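You operate a simulated robot arm through the tools that you are given. There is no shell and no other tool.

You are at the controls of a simulated robot arm. One attempt, no reset.

JOB
Stir the porridge smooth on low heat, then turn off and cover it.
Fine: wooden spoon, back on its rest; ring at 130 C, pan hot: touch neither.
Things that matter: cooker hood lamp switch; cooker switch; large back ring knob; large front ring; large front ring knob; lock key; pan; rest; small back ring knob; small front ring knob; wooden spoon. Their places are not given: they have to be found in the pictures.

Only the result counts: the job must be done as asked and must still hold three seconds after the hand-in. Knocking over, shifting, dropping, spilling or breaking anything else fails it. Lids that push on must go on centred and level and be pressed home; caps that screw on are set level and turned clockwise until they are tight.

ROBOT AND FRAMES
A 6-joint arm with a two-finger gripper, fixed in place. Base frame: the origin is at the foot of the arm, x ahead of it, y to its left, z up; the work surface is at about z = 910. Lengths are in mm, angles in rad, forces in N, time in s.
With the tool pointing down near the work surface it reaches from about 140 to 680 mm from the base axis. Its first joint turns from -1.152 to 1.152 rad. Payload 2.45 kg.
Tool frame: the origin (TCP) lies between the finger pads and is the grasp point; the fingertips stand 30 mm ahead of it; z points along the fingers, y is the line along which they close. Largest opening 106 mm; the body of the gripper starts 79 mm behind the TCP.
Orientation is that of the tool frame in the base frame, as [roll, pitch, yaw] about the fixed x, y, z axes, in that order (R = Rz(yaw) Ry(pitch) Rx(roll)). With the fingers straight down and closing along the base's y, the tool's x points along the base's -x, its y along +y and its z along -z.

CONTROLS
- The arm moves only by the tool play_rows. Its argument "commands" is a list of rows, each a list of 3 entries, a list of its own where there are three numbers: the shift along the base's x, y, z in mm, then the turn, a rotation vector about the base's x, y, z in rad, then the finger opening in mm, from 0 to 106. In form: [[[dx, dy, dz], [wx, wy, wz], fingers], ...]. A call has 1 to 20 rows; each row is the pose to reach, as a shift and turn from the pose commanded when the call began. A row lasts 0.2 s, in which the tool goes at most 50 mm and 0.15 rad; a call with a longer step from one row to the next is refused whole, and so is a gripper value outside its range. A pose out of reach is approached as far as the arm can. The call stops where the force on the tool passes 40 N (or 10 N more than at its start, if that is more) or the arm is blocked; 0.2 s more then pass. Each finger travels about 153 mm/s and halts on what it meets, pressing with about 23 N; the grip force reading is that of the motor and also rises with nothing between the fingers. The clock runs only during rows and for 0.2 s after the last one: add rows that repeat a pose to give the fingers time. The reply holds the time, the measured pose of the TCP, the force on the tool along the base axes, the opening and the grip force, in the units named above and with some noise, with the torque about the TCP (base axes, N m) and any sound that the robot's microphone picked up, and new pictures: "pictures" is both (left out), scene, wrist or none.
- Cameras (640 x 400 px; columns grow to the right, rows downward): "scene" is fixed at [68.3, 437.8, 1392.1]; the picture's right is [-0.67, -0.74, 0.00], its down [-0.43, 0.38, -0.82] and it looks along [0.61, -0.55, -0.57] (base axes); focal length 214 px, centre (320, 200). "wrist" rides on the gripper at [76, -2, -106] in the tool frame; the picture's right is [0.02, 1.00, 0.00], its down [-0.78, 0.02, -0.62] and it looks along [-0.62, 0.01, 0.78] (tool axes); focal length 247 px, centre (320, 200).
- measure_at(camera, pixels): there is no depth. For up to 12 entries [column, row, z] of the newest picture of that camera ("zoom" is the newest enlarged one), the place [x, y] in the base frame at which the ray of that pixel passes the height z, good to about 2 mm, but the place of the scene camera against the robot may be out by one fixed shift of up to 25 mm in any direction. The clock stands still meanwhile.
- close_up(camera, box): a new picture of the part [left, top, right, bottom] of that camera's present view, enlarged. The clock stands still meanwhile.
- close_job(): hands the job in; it is judged then, once.

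Open the gripper and draw the arm clear of the work before you hand the job in, unless the task says otherwise.

The tools are called after ">>>" as name(argument=value, ...) on one line, values as JSON. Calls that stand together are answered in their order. play_rows: Moves the arm, as the interface text tells. Its arguments: {"type":"object","properties":{"commands":{"type":"array"},"pictures":{"type":"string","enum":["both","scene","wrist","none"]}},"required":["commands"]} The other tools are called the same way: measure_at (camera, pixels) gives the place at which the rays of pixels pass given heights; close_up (camera, box) takes an enlarged picture of a part of a camera's view; close_job () hands the job in.

At the start:

```text
time: 0.0
tool_pos: [346.3, 103.3, 1331.1]
ee_rot: [3.14, 0.002, -3.139]
ft_force: [0.7, -0.3, -1.2]
moment: [-0.01, 0.05, 0.0]
gripper_width: 106.2
grasp_force: 0.1
```

scene: 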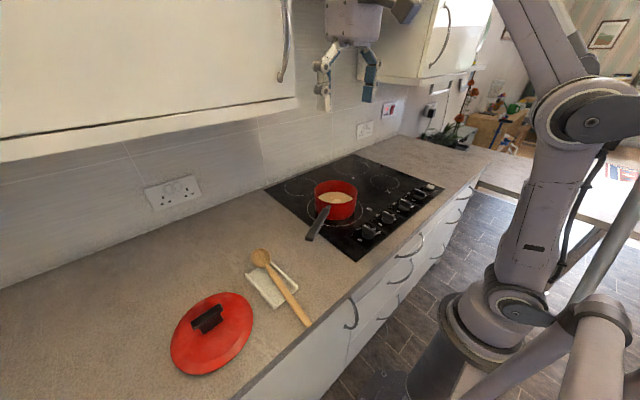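
wrist: 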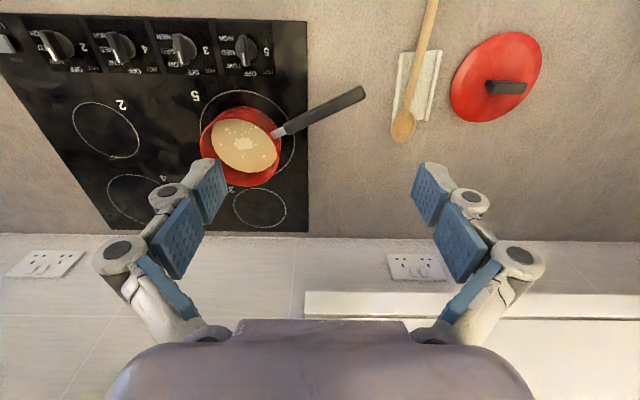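

The pictures show the pan on the hob (scene ~335,200), the spoon on its rest (~275,280) and the lid (~212,333). I take enlarged views of the knobs and these things first.

>>> close_up(camera="wrist", box=[0, 0, 320, 200])

>>> close_up(camera="scene", box=[300, 140, 460, 240])

>>> close_up(camera="scene", box=[150, 220, 350, 390])

>>> close_up(camera="wrist", box=[180, 0, 580, 230])

```text
2.00 times, centred on (160, 100) of wrist
```

zoom: 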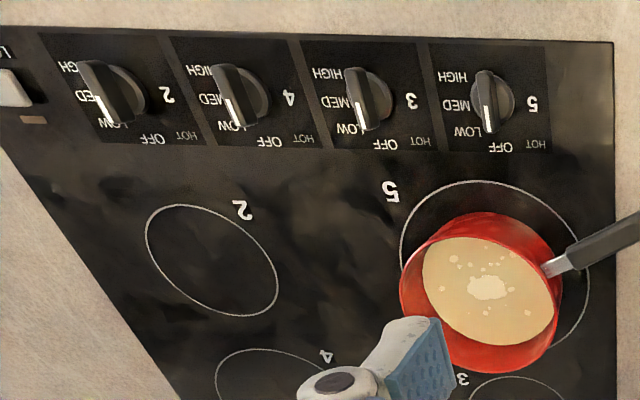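

```text
4.00 times, centred on (380, 190) of scene
```

zoom: 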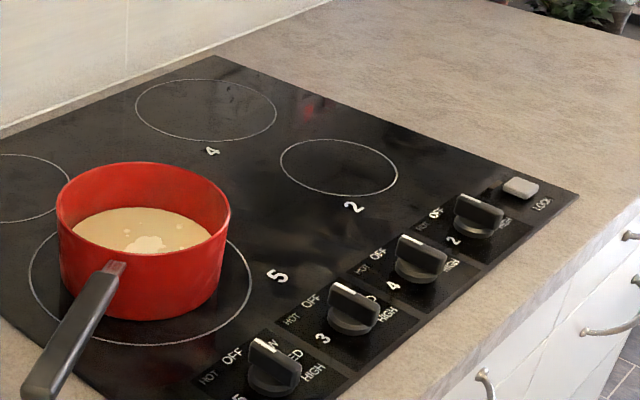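

```text
2.35 times, centred on (250, 305) of scene
```

zoom: 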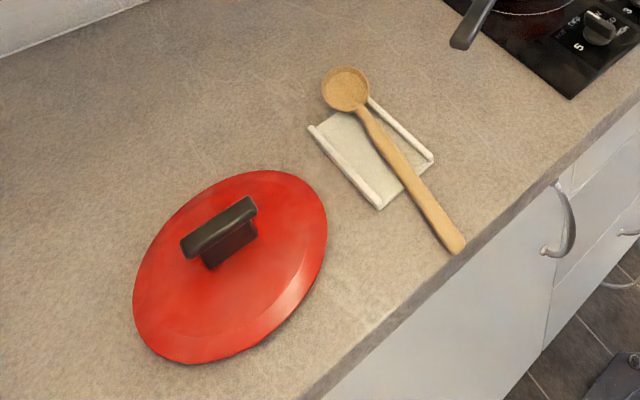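

```text
1.60 times, centred on (380, 115) of wrist
```

zoom: 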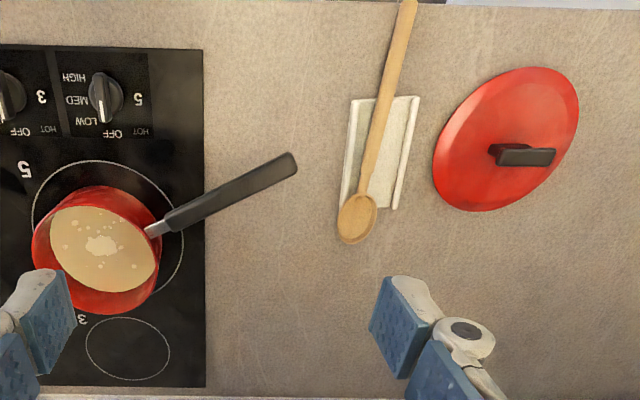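

I measure key points in the wrist picture: knobs, pan, handle, spoon, rest and lid.

>>> measure_at(camera="wrist", pixels=[[247, 52, 930], [184, 50, 930], [122, 48, 930], [55, 46, 930], [5, 42, 915], [243, 145, 960], [245, 135, 915], [282, 132, 980], [363, 93, 980], [403, 127, 920], [432, 5, 920], [505, 88, 950]])

>>> measure_at(camera="wrist", pixels=[[398, 53, 912], [441, 51, 912], [428, 121, 912], [392, 118, 912], [450, 95, 915], [541, 55, 915], [490, 88, 940], [526, 88, 940], [306, 22, 910], [306, 232, 910], [412, 102, 920], [425, 50, 920]])

>>> measure_at(camera="scene", pixels=[[212, 333, 915], [262, 258, 920], [305, 322, 915], [207, 318, 945], [335, 185, 990], [335, 215, 915], [312, 236, 980], [328, 207, 980], [368, 232, 930], [386, 217, 930], [404, 205, 930], [418, 193, 930]])

```text
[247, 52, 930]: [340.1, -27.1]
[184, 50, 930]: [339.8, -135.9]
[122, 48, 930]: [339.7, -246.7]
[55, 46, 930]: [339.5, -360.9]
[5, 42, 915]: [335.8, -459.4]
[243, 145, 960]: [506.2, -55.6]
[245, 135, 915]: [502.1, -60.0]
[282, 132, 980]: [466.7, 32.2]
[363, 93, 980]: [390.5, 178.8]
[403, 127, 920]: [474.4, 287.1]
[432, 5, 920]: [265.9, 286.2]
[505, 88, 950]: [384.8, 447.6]
```

```text
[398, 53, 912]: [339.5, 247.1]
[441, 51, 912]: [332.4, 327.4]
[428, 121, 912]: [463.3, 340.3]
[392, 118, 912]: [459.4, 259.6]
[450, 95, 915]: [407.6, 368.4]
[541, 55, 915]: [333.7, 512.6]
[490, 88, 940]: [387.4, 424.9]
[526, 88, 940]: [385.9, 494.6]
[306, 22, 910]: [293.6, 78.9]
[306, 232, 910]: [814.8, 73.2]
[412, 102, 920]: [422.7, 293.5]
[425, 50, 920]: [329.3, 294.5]
```

```text
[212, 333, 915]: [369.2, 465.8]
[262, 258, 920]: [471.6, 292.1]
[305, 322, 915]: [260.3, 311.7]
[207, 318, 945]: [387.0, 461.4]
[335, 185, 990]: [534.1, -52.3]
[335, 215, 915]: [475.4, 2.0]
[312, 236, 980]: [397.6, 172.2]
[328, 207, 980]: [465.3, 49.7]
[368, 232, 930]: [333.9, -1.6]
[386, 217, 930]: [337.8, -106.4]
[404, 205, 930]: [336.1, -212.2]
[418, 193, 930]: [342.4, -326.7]
```

Knobs run along x≈340 with knob 5 (large front ring) at y≈-27; the pan is about (510,-55). I move closer over the knobs to read their settings.

>>> play_rows(commands=[[[-12, -28, -30], [0, 0, 0], 106], [[-24, -56, -60], [0, 0, 0], 106], [[-36, -84, -90], [0, 0, 0], 106], [[-48, -112, -120], [0, 0, 0], 106], [[-60, -133, -140], [0, 0, 0], 106], [[-60, -133, -140], [0, 0, 0], 106]])

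```text
time: 1.4
tool_pos: [287.6, -30.9, 1192.5]
ee_rot: [3.14, 0.002, -3.138]
ft_force: [0.0, 0.9, -0.3]
moment: [0.0, -0.01, -0.03]
gripper_width: 105.6
grasp_force: 0.0
```

scene: 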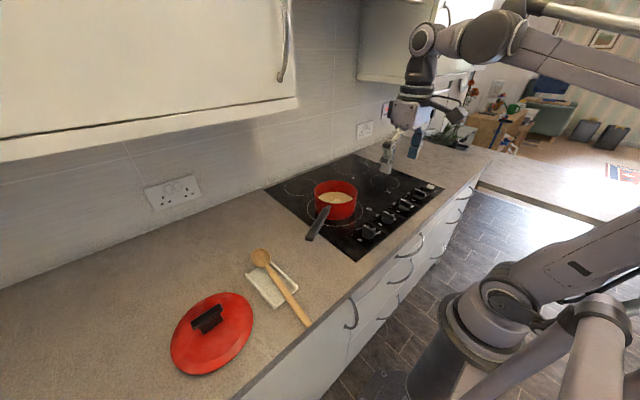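
wrist: 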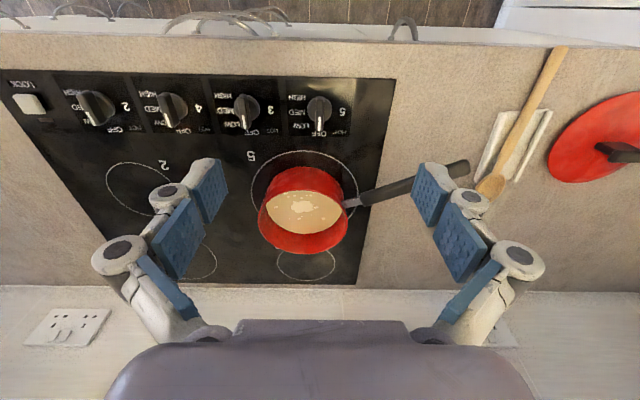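

The knobs are now at row ~105-110 in the wrist view; knob 5 at (319,108). I enlarge them.

>>> close_up(camera="wrist", box=[220, 70, 380, 170])

>>> close_up(camera="wrist", box=[0, 60, 220, 190])

>>> close_up(camera="wrist", box=[240, 130, 400, 260])

```text
4.00 times, centred on (300, 120) of wrist
```

zoom: 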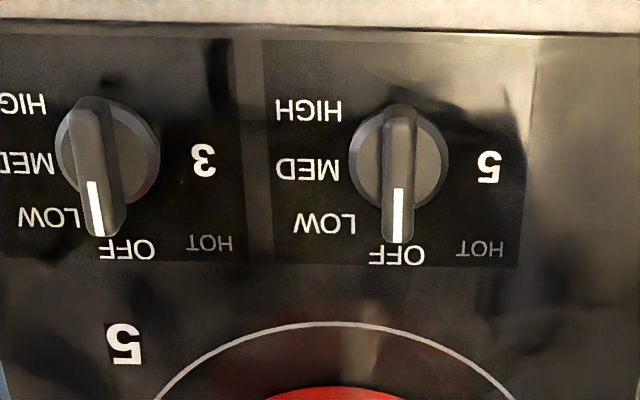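

```text
2.91 times, centred on (110, 125) of wrist
```

zoom: 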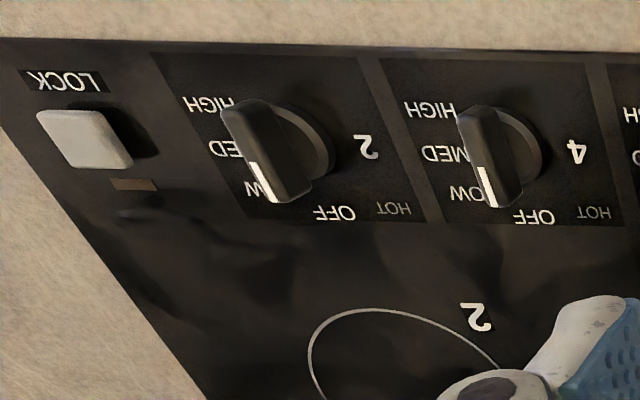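

```text
3.08 times, centred on (320, 195) of wrist
```

zoom: 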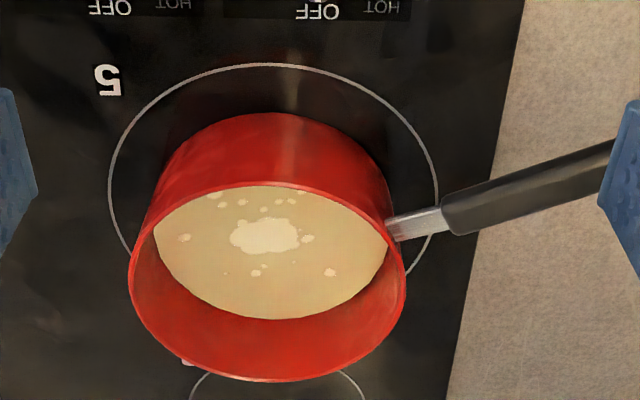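

All four knobs point to OFF and the HOT marks look unlit. I look at the wall switches (scene ~388,108 and 364,130) and wall area.

>>> close_up(camera="scene", box=[340, 85, 440, 147])

>>> close_up(camera="scene", box=[340, 150, 460, 250])

>>> close_up(camera="scene", box=[130, 160, 220, 220])

>>> close_up(camera="scene", box=[250, 0, 500, 150])

```text
6.40 times, centred on (390, 116) of scene
```

zoom: 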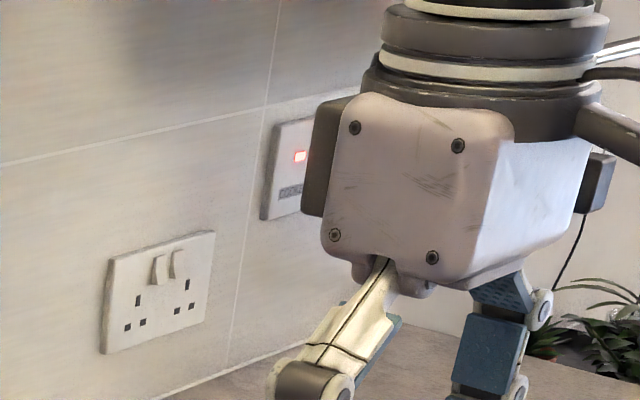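

```text
4.00 times, centred on (400, 200) of scene
```

zoom: 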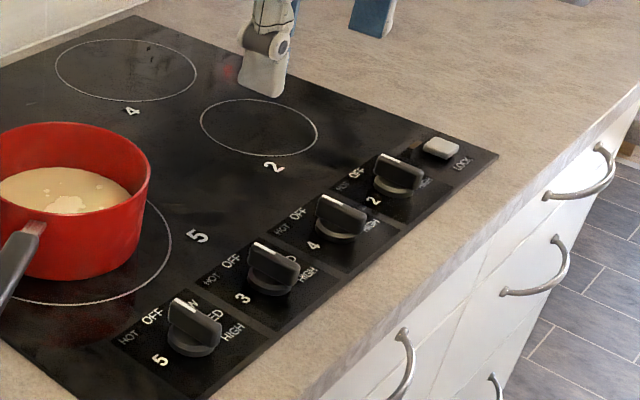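

```text
6.67 times, centred on (175, 190) of scene
```

zoom: 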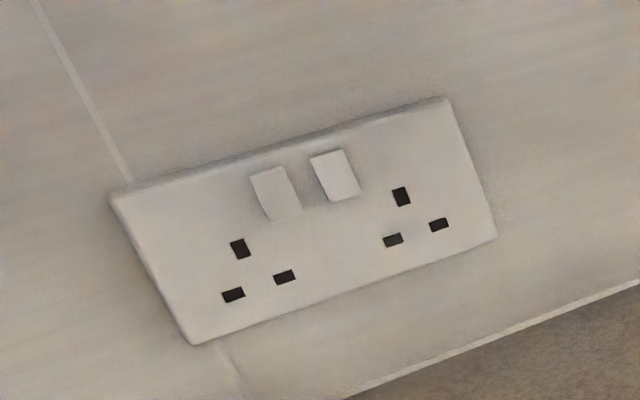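

```text
2.56 times, centred on (375, 75) of scene
```

zoom: 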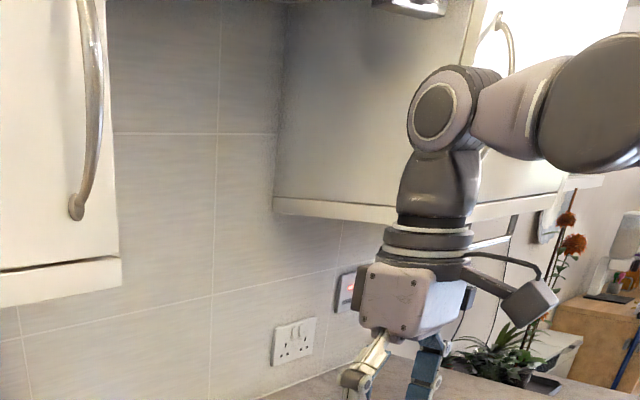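

The cooker switch neon is lit, so it has power. Now I measure the labels around knob 5 to get the angle of LOW, and the knob's height.

>>> measure_at(camera="wrist", pixels=[[319.5, 133, 915], [300.8, 125.5, 915], [297, 112.5, 915], [297, 97.5, 915], [342, 111, 915], [339.5, 132, 915], [319.5, 130.5, 940], [320, 96.5, 940], [307.5, 111, 925], [331.5, 111, 925], [320, 113, 940], [319, 78, 915]])

>>> measure_at(camera="wrist", pixels=[[272, 195, 980], [341, 205, 980], [307, 245, 980], [306, 179, 980], [342, 205, 970], [356, 200, 980], [468, 168, 980], [305, 225, 960], [277, 215, 990], [340, 215, 990], [252, 190, 912], [358, 190, 912]])

```text
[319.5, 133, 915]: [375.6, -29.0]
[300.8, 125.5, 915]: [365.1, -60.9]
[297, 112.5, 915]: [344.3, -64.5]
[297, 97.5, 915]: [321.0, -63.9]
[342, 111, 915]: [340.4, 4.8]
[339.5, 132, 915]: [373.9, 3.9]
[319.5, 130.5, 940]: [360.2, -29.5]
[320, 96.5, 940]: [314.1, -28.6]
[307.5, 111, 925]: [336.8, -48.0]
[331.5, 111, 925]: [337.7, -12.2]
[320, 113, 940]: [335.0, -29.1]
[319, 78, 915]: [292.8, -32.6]
```

```text
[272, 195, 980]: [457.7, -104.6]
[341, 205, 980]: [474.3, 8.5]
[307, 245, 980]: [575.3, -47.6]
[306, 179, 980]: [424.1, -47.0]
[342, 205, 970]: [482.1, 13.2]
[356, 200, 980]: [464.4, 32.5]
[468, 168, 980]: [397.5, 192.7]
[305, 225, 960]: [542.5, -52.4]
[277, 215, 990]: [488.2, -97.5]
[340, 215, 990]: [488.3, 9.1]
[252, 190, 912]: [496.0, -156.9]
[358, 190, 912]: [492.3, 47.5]
```

Knob 5 is centred at about (339,-29); LOW lies roughly 50° clockwise (seen from above) from OFF. I move over it and look at it closely.

>>> play_rows(commands=[[[15, 1, -40], [0, 0, 0], 80], [[30, 2, -80], [0, 0, 0], 60], [[45, 2, -125], [0, 0, 0], 60], [[51, 2, -170], [0, 0, 0], 60], [[51, 2, -190], [0, 0, 0], 60], [[51, 2, -190], [0, 0, 0], 60]])

>>> close_up(camera="wrist", box=[220, 70, 420, 195])

>>> close_up(camera="scene", box=[320, 180, 440, 255])

```text
time: 2.8
tool_pos: [337.9, -29.6, 1000.0]
ee_rot: [3.14, 0.001, -3.14]
ft_force: [-0.3, -0.2, -0.6]
moment: [0.0, -0.04, -0.04]
gripper_width: 60.0
grasp_force: 0.1
```

scene: 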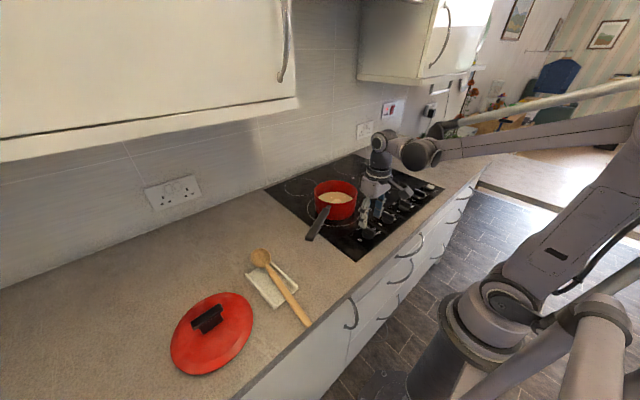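
wrist: 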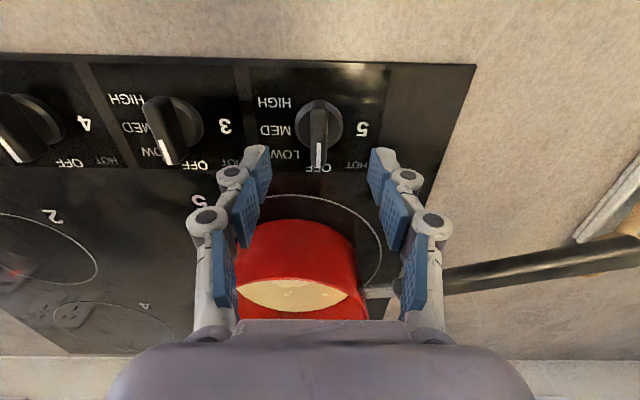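

```text
3.20 times, centred on (320, 132) of wrist
```

zoom: 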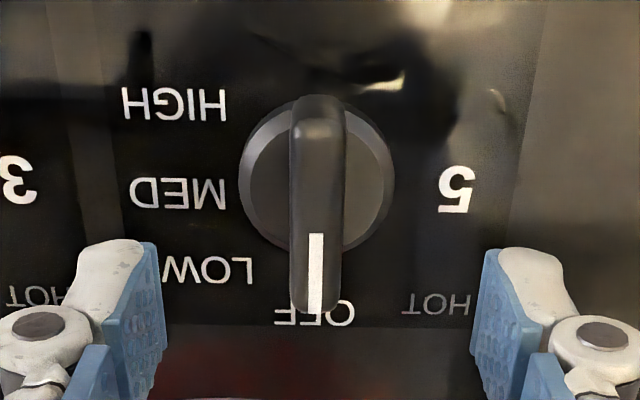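

```text
5.33 times, centred on (380, 218) of scene
```

zoom: 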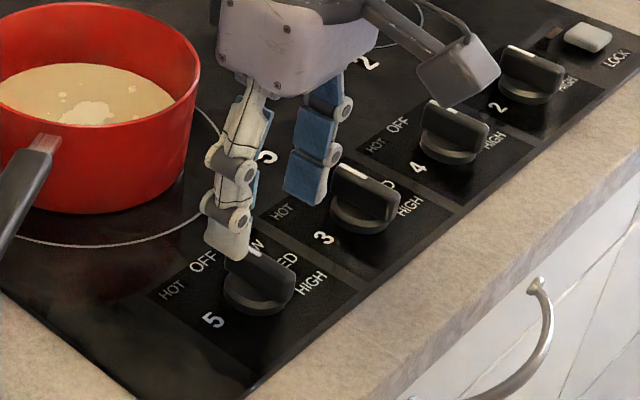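

I compare the same knob points in this nearer view to get the knob height.

>>> measure_at(camera="wrist", pixels=[[320, 100, 930], [318.5, 165, 930], [320, 100, 940], [318.5, 165, 940], [320, 100, 950], [318.5, 165, 950], [295, 128, 920], [343, 128, 920], [318, 168, 915], [319, 62, 915]])

```text
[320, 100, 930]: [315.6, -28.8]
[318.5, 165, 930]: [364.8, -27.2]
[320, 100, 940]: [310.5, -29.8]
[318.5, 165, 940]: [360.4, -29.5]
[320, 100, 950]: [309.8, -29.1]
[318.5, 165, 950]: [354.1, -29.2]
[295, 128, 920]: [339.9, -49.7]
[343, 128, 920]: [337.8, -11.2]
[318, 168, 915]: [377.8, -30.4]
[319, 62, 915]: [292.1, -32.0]
```

The knob bar tops out near z≈940, centred (337,-29), so I lower the tips to about 926 with the bar between the fingers and close.

>>> play_rows(commands=[[[0, 0, -20], [0, 0, 0], 60], [[0, 0, -43], [0, 0, 0], 50], [[0, 0, -43], [0, 0, 0], 30], [[0, 0, -43], [0, 0, 0], 10], [[0, 0, -43], [0, 0, 0], 5], [[0, 0, -43], [0, 0, 0], 5]])

>>> close_up(camera="wrist", box=[220, 70, 420, 195])

```text
time: 4.2
tool_pos: [338.3, -30.6, 957.9]
ee_rot: [-3.139, 0.001, -3.141]
ft_force: [0.0, -16.9, -11.6]
moment: [-0.42, -0.08, 0.0]
gripper_width: 11.7
grasp_force: 38.1
```

scene: 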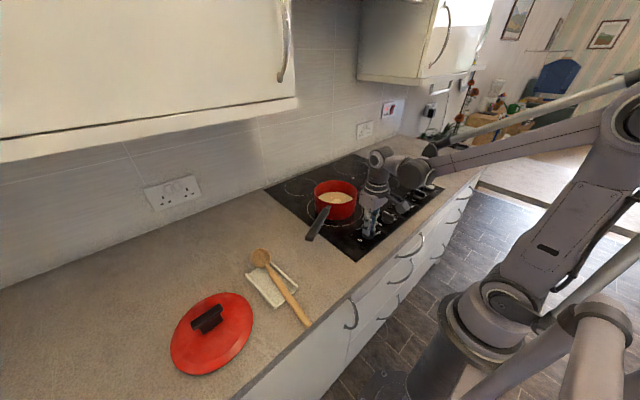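
wrist: 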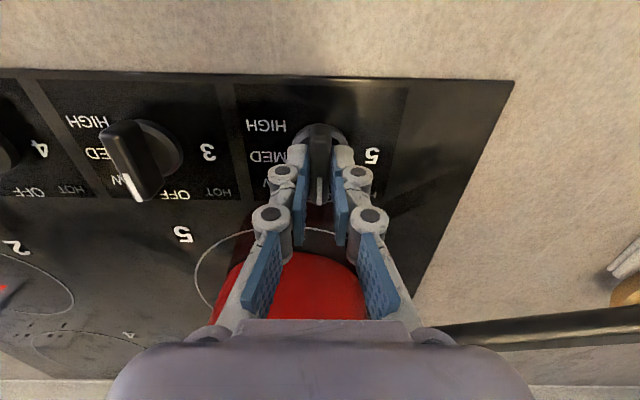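

```text
3.20 times, centred on (320, 132) of wrist
```

zoom: 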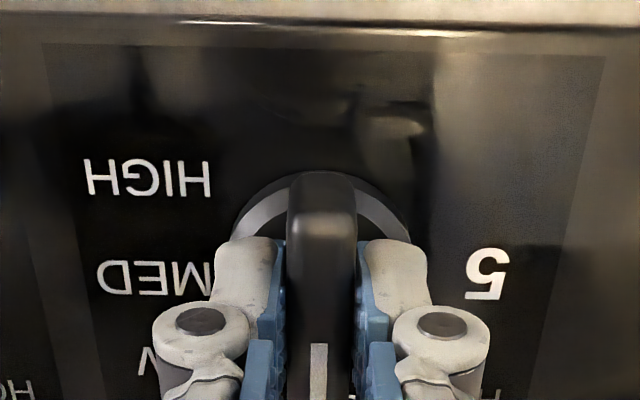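

The bar is gripped (opening 11.7) with a side force of -17 N, so I ease y by -2 mm and turn clockwise in steps.

>>> play_rows(commands=[[[0, -1.5, 0], [0, 0, 0], 5], [[0, -1.5, 0], [0, 0, -0.12], 5], [[0, -1.5, 0], [0, 0, -0.24], 5], [[0, -1.5, 0], [0, 0, -0.36], 5], [[0, -1.5, 0], [0, 0, -0.36], 5]])

>>> close_up(camera="wrist", box=[220, 70, 420, 195])

```text
time: 5.4
tool_pos: [337.3, -30.4, 958.7]
ee_rot: [3.141, 0.003, 2.779]
ft_force: [4.6, -11.4, -25.2]
moment: [-0.26, -0.18, 0.01]
gripper_width: 11.9
grasp_force: 38.5
```

scene: 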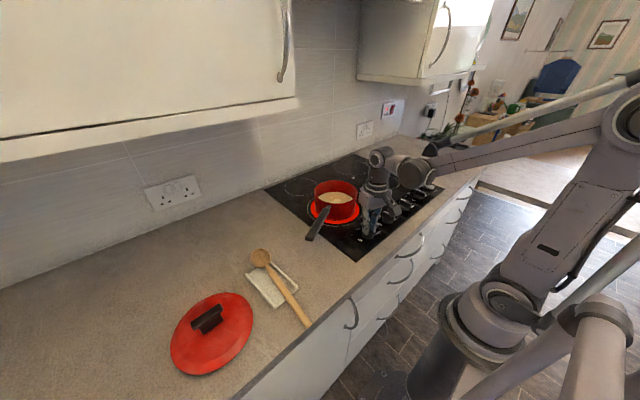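
wrist: 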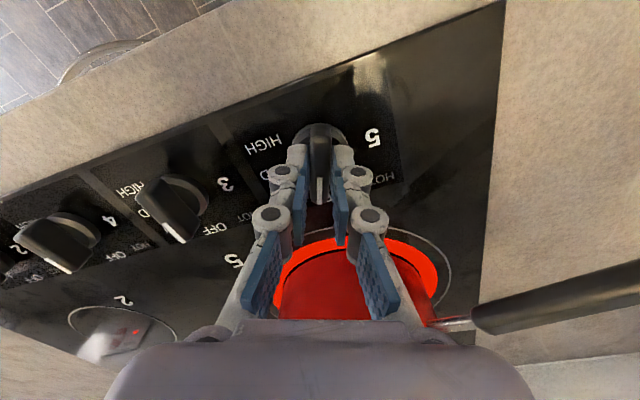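

```text
3.20 times, centred on (320, 132) of wrist
```

zoom: 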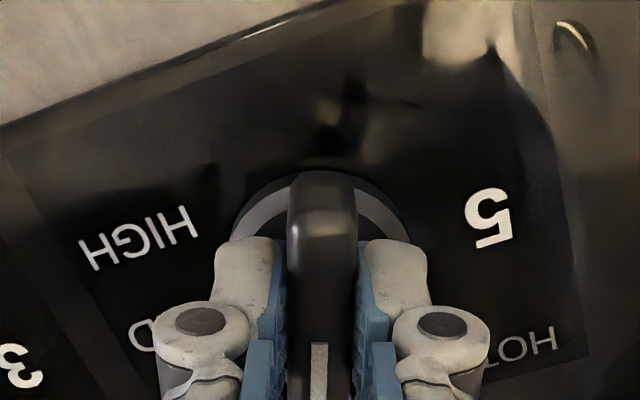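

Ring 5 glows now, so the knob works. I continue to about 0.85 rad (LOW), easing z up 1.5 mm to drop the vertical force.

>>> play_rows(commands=[[[0, 0, 1.5], [0, 0, -0.12], 5], [[0, 0, 1.5], [0, 0, -0.24], 5], [[0, 0, 1.5], [0, 0, -0.36], 5], [[0, 0, 1.5], [0, 0, -0.48], 5], [[0, 0, 1.5], [0, 0, -0.48], 5]])

```text
time: 6.6
tool_pos: [338.1, -30.3, 959.9]
ee_rot: [3.139, 0.002, 2.3]
ft_force: [8.5, -11.8, -3.0]
moment: [0.07, 0.04, -0.01]
gripper_width: 11.8
grasp_force: 38.2
```

scene: 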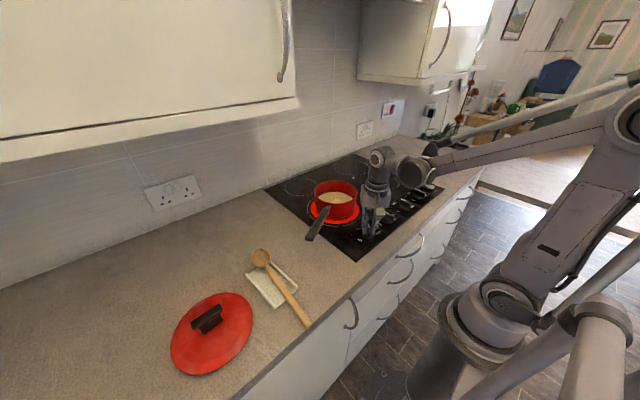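
wrist: 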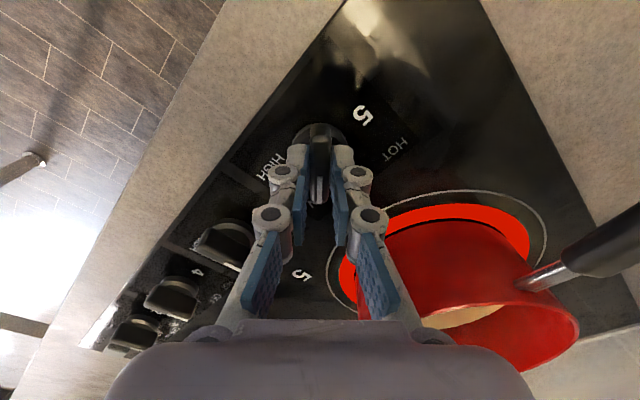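

The knob has followed to about 0.84 rad. I open, rise and turn the wrist back to check the pointer against LOW.

>>> play_rows(commands=[[[0, 0, 0], [0, 0, 0], 30], [[0, 0, 0], [0, 0, 0], 40], [[0, 0, 40], [0, 0, 0], 50], [[0, 0, 85], [0, 0, 0.14], 50], [[-10, 0, 125], [0, 0, 0.28], 60], [[-30, 0, 150], [0, 0, 0.42], 60], [[-40, 0, 150], [0, 0, 0.56], 60], [[-40, 0, 150], [0, 0, 0.7], 60], [[-40, 0, 150], [0, 0, 0.84], 60], [[-40, 0, 150], [0, 0, 0.84], 60]])

>>> close_up(camera="wrist", box=[240, 50, 400, 150])

>>> close_up(camera="scene", box=[300, 160, 440, 248])

```text
time: 8.8
tool_pos: [296.7, -27.9, 1111.6]
ee_rot: [3.14, 0.001, -3.138]
ft_force: [0.6, 0.6, -0.7]
moment: [-0.01, 0.01, 0.02]
gripper_width: 59.7
grasp_force: 0.0
```

scene: 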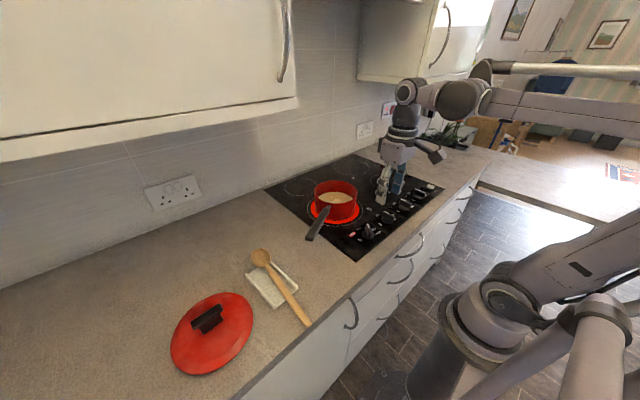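
wrist: 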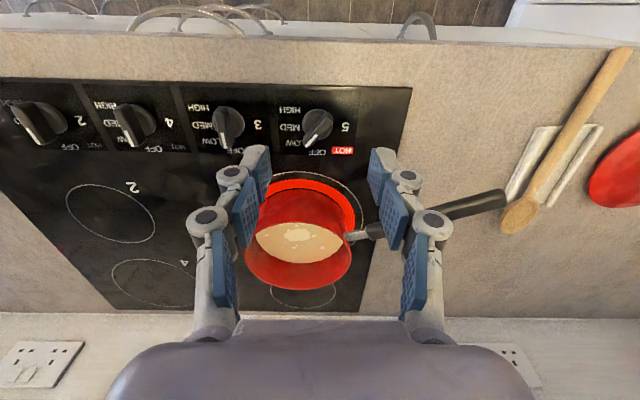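

```text
4.00 times, centred on (320, 100) of wrist
```

zoom: 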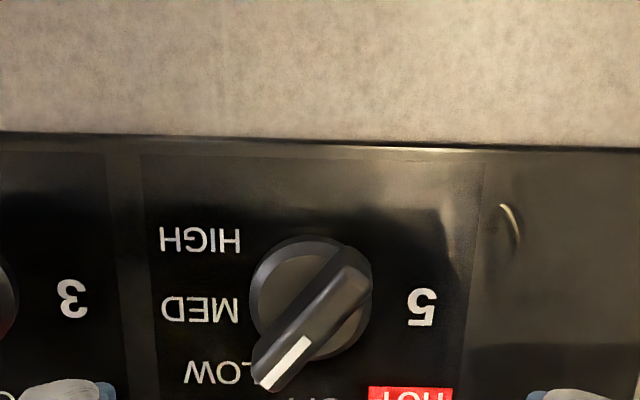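

```text
4.55 times, centred on (370, 204) of scene
```

zoom: 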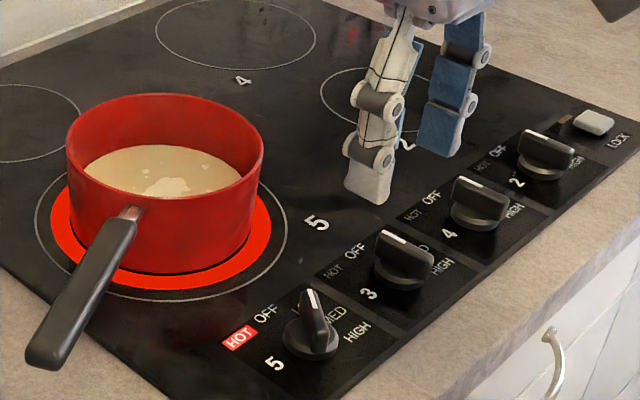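

HOT light is on, and the pointer sits at LOW. Next I move up and over towards the spoon to survey the pan, spoon and rest.

>>> play_rows(commands=[[[0, 10, 45], [0, 0, 0], 60], [[0, 40, 85], [0, 0, 0], 80], [[0, 80, 115], [0, 0, 0], 100], [[0, 120, 135], [0, 0, 0], 106], [[0, 120, 135], [0, 0, 0], 106], [[0, 120, 135], [0, 0, 0], 106]])

>>> close_up(camera="wrist", box=[160, 80, 320, 180])

>>> close_up(camera="wrist", box=[380, 30, 540, 130])

```text
time: 10.2
tool_pos: [294.4, 93.7, 1246.3]
ee_rot: [3.139, 0.002, -3.142]
ft_force: [-0.5, 0.1, 0.3]
moment: [0.01, 0.03, -0.01]
gripper_width: 106.0
grasp_force: 0.1
```

scene: 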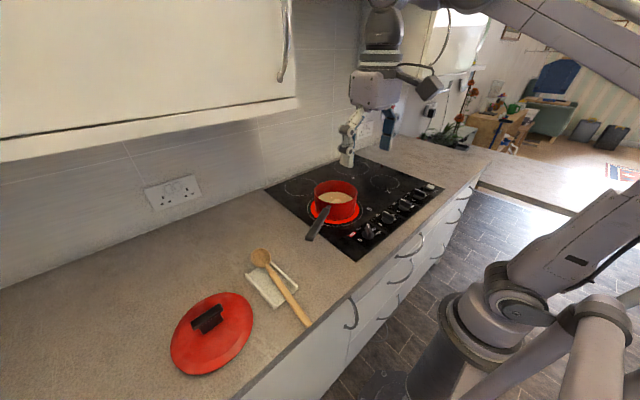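
wrist: 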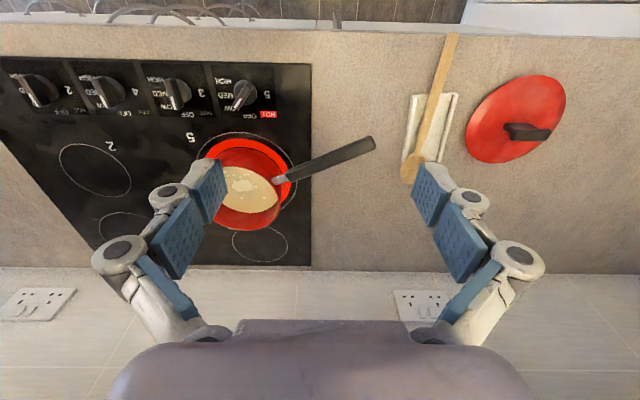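

```text
4.00 times, centred on (240, 130) of wrist
```

zoom: 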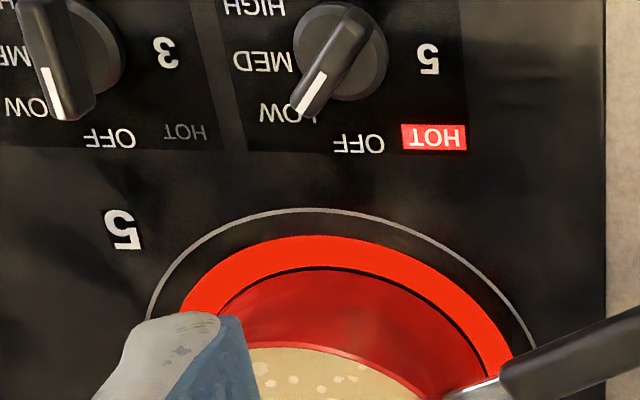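

```text
4.00 times, centred on (460, 80) of wrist
```

zoom: 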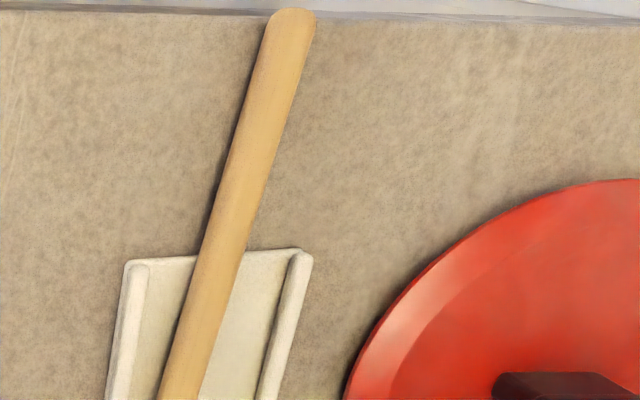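

The pan is partly hidden by a finger here; the spoon and lid are clear. I move over the spoon for a close look.

>>> play_rows(commands=[[[0, 48, -10], [0, 0, 0], 106], [[0, 95, -20], [0, 0, 0], 106], [[0, 140, -40], [0, 0, 0], 106], [[0, 180, -65], [0, 0, 0], 106], [[0, 195, -100], [0, 0, 0], 106], [[0, 195, -120], [0, 0, 0], 106], [[0, 195, -120], [0, 0, 0], 106]])

>>> close_up(camera="wrist", box=[220, 20, 420, 145])

>>> close_up(camera="wrist", box=[220, 120, 420, 245])

```text
time: 11.8
tool_pos: [297.4, 285.0, 1126.4]
ee_rot: [3.141, 0.002, -3.141]
ft_force: [-0.2, -0.1, -0.1]
moment: [0.01, -0.03, 0.01]
gripper_width: 106.1
grasp_force: 0.1
```

scene: 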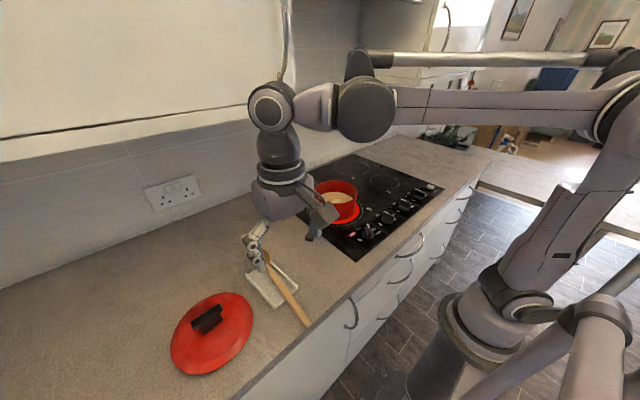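
wrist: 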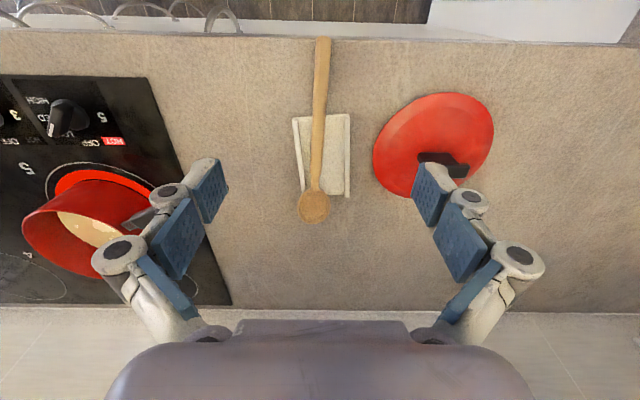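

```text
3.20 times, centred on (320, 82) of wrist
```

zoom: 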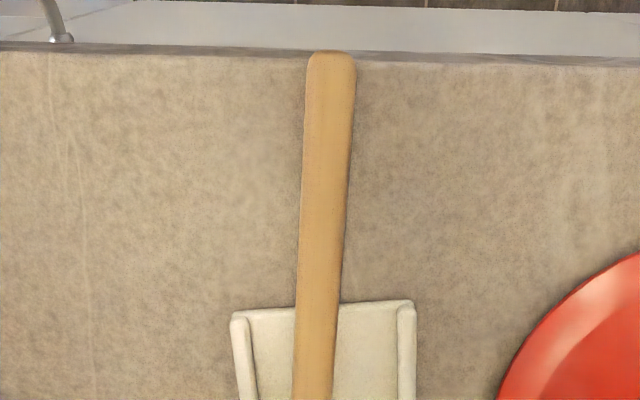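

```text
3.20 times, centred on (320, 182) of wrist
```

zoom: 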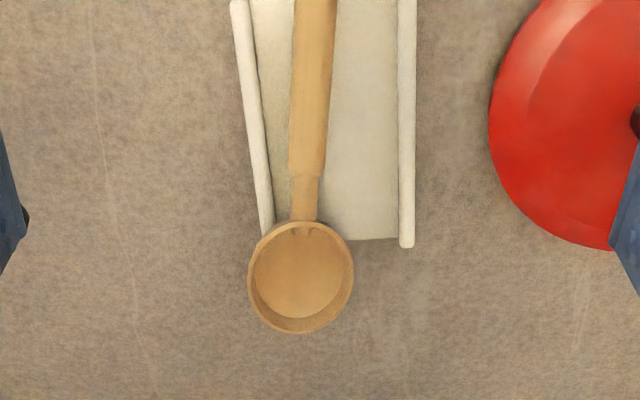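

I measure the spoon and rest points in this view.

>>> measure_at(camera="wrist", pixels=[[323, 37, 925], [319, 116, 925], [315, 174, 925], [315, 189, 925], [313, 224, 922], [298, 206, 922], [330, 206, 922], [313, 90, 925], [329, 90, 925], [311, 170, 925], [322, 170, 925], [322, 62, 925]])

>>> measure_at(camera="wrist", pixels=[[293, 117, 915], [349, 114, 915], [303, 193, 915], [349, 197, 915], [345, 117, 912], [375, 150, 915], [494, 130, 915], [440, 93, 915], [420, 197, 915], [440, 160, 945]])

```text
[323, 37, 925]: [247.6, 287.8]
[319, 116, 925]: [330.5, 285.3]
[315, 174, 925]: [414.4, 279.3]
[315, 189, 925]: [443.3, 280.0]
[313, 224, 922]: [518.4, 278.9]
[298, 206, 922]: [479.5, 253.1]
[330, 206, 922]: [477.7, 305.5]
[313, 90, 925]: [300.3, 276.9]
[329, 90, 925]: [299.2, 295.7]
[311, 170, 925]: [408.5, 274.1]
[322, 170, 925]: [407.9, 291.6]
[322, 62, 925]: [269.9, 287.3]
```

```text
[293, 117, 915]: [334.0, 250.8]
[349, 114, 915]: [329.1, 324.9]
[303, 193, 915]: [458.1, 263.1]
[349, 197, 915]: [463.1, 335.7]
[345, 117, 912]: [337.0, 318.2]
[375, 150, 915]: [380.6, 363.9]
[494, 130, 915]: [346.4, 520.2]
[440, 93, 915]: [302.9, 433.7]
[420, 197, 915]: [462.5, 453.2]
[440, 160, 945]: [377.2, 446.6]
```

The spoon lies nearly along x: handle end (248,288), neck (443,280), bowl tip (518,279), handle 18 mm wide, with the rest starting at x≈332. I'll grip the handle at x≈312, in front of the rest, with the tool tilted 30° so that it can later tilt the bowl down; first the tilted approach above it.

>>> play_rows(commands=[[[0, 0, 0], [-0.003, -0.13, -0.01], 90], [[0, 0, 0], [-0.005, -0.262, -0.02], 70], [[0, 0, -30], [-0.008, -0.393, -0.03], 60], [[0, 1, -70], [-0.0105, -0.524, -0.04], 50], [[0, 1, -110], [-0.0105, -0.524, -0.04], 50], [[0, 1, -130], [-0.0105, -0.524, -0.04], 50], [[0, 1, -130], [-0.0105, -0.524, -0.04], 50]])

>>> close_up(camera="scene", box=[220, 230, 340, 330])

>>> close_up(camera="wrist", box=[220, 50, 420, 175])

```text
time: 13.4
tool_pos: [295.1, 287.1, 993.6]
ee_rot: [3.14, 0.526, 3.102]
ft_force: [0.3, 0.3, 0.0]
moment: [0.0, 0.01, 0.0]
gripper_width: 49.8
grasp_force: 0.0
```

scene: 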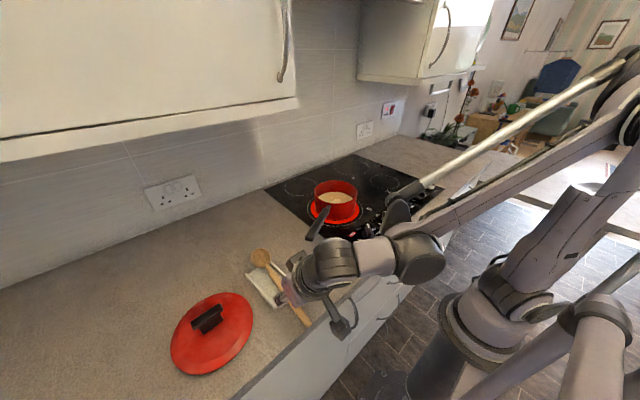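
wrist: 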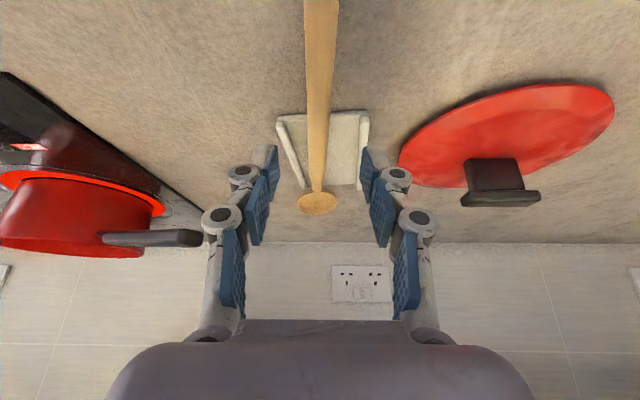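

```text
4.00 times, centred on (280, 280) of scene
```

zoom: 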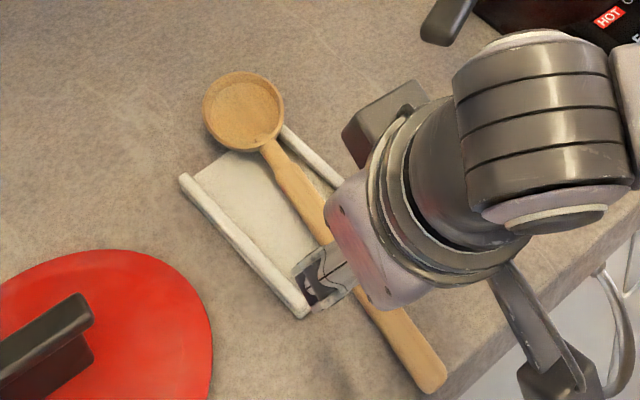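

```text
3.20 times, centred on (320, 112) of wrist
```

zoom: 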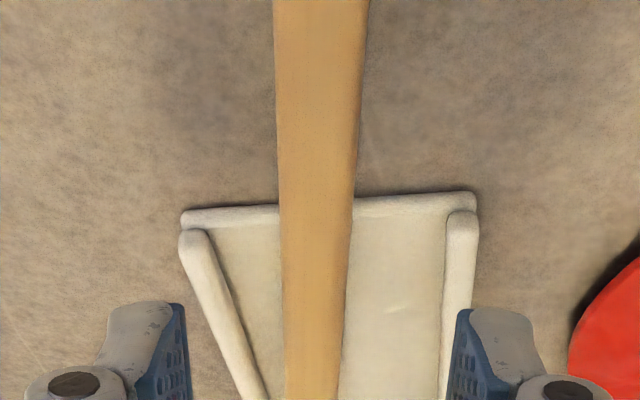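

I cross-check heights using the rest's front lip, the handle edges and bowl tip in the new tilted view.

>>> measure_at(camera="wrist", pixels=[[331, 112.5, 910], [331, 112.5, 915], [331, 112.5, 920], [331, 112.5, 925], [307, 70, 920], [335, 70, 920], [317, 215, 915], [317, 215, 920], [317, 215, 925], [319, 70, 925]])

```text
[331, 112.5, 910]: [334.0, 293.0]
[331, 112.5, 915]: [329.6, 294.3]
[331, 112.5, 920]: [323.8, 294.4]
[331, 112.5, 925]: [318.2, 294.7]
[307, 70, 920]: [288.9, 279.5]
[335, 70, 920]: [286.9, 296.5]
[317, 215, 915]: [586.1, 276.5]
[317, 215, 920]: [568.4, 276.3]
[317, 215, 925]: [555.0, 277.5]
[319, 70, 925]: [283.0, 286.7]
```

The bowl seems higher than the handle end. I enlarge the bowl/neck region to triangulate better.

>>> close_up(camera="wrist", box=[270, 100, 370, 225])

>>> close_up(camera="wrist", box=[270, 0, 370, 62])

```text
3.20 times, centred on (320, 162) of wrist
```

zoom: 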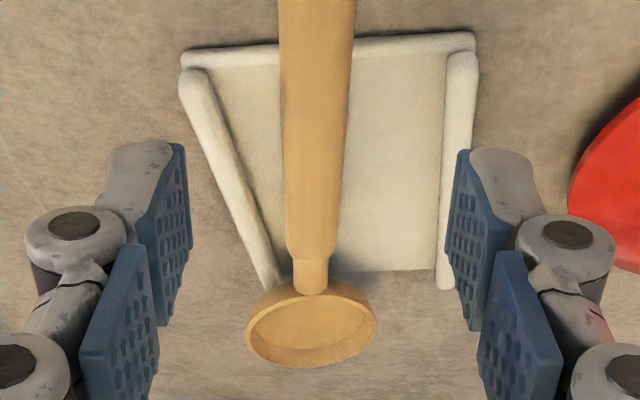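

```text
6.40 times, centred on (320, 31) of wrist
```

zoom: 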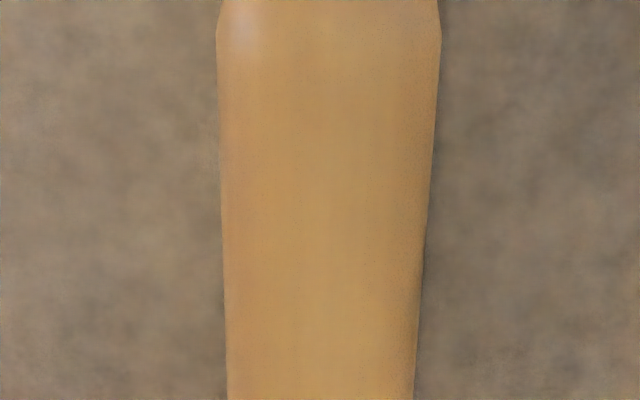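

The bowl rim sits at z≈940, handle centre at roughly z≈922-928. I descend 48 mm with the fingers straddling the handle, checking force before closing.

>>> play_rows(commands=[[[0, -1, -20], [0, 0, 0], 50], [[0, -1, -40], [0, 0, 0], 44], [[0, -1, -48], [0, 0, 0], 44], [[0, -1, -48], [0, 0, 0], 44]])

>>> close_up(camera="wrist", box=[220, 50, 420, 175])

>>> close_up(camera="scene", box=[240, 250, 340, 330])

```text
time: 14.4
tool_pos: [296.2, 285.7, 945.9]
ee_rot: [3.141, 0.525, 3.102]
ft_force: [0.6, -0.4, 0.7]
moment: [0.01, 0.02, 0.02]
gripper_width: 44.1
grasp_force: 0.0
```

scene: 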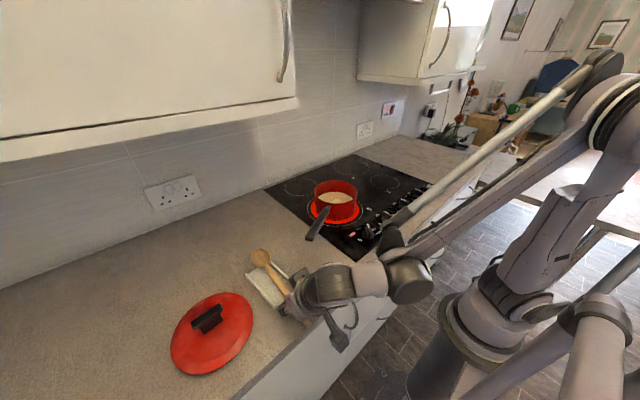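
wrist: 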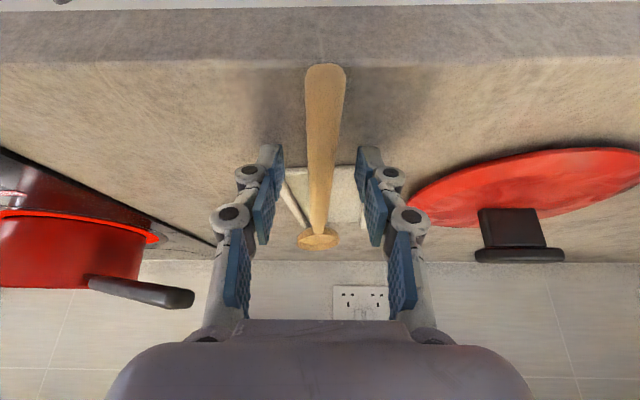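

```text
3.20 times, centred on (320, 112) of wrist
```

zoom: 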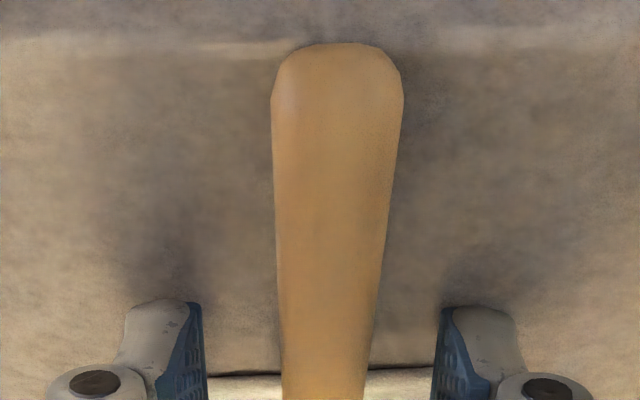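

```text
5.00 times, centred on (290, 290) of scene
```

zoom: 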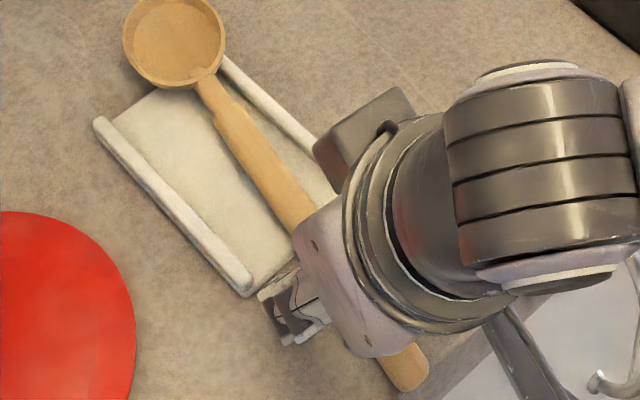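

The handle end lies on the counter (z≈911) and the spoon rises about 4° to the bowl; the fingers straddle the handle with no contact force. I close the fingers.

>>> play_rows(commands=[[[0, 0, 0], [0, 0, 0], 30], [[0, 0, 0], [0, 0, 0], 15], [[0, 0, 0], [0, 0, 0], 5], [[0, 0, 0], [0, 0, 0], 5]])

>>> close_up(camera="wrist", box=[220, 50, 420, 175])

```text
time: 15.4
tool_pos: [295.5, 285.7, 946.4]
ee_rot: [3.14, 0.526, 3.1]
ft_force: [-0.2, 0.1, 0.8]
moment: [0.0, 0.01, 0.02]
gripper_width: 15.6
grasp_force: 22.7
```

scene: 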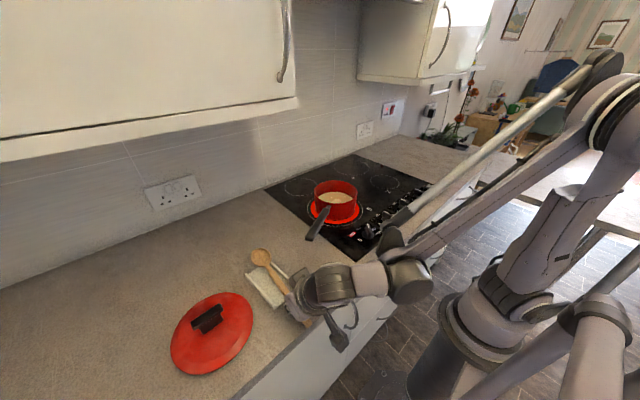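
wrist: 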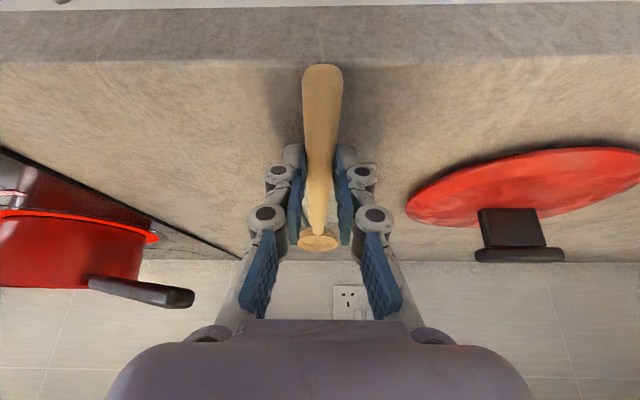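

```text
3.20 times, centred on (320, 112) of wrist
```

zoom: 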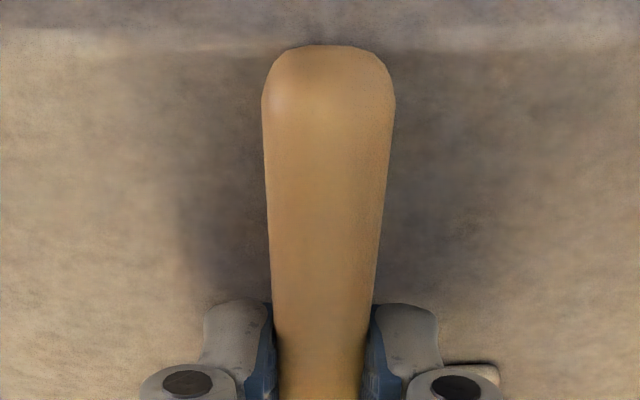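

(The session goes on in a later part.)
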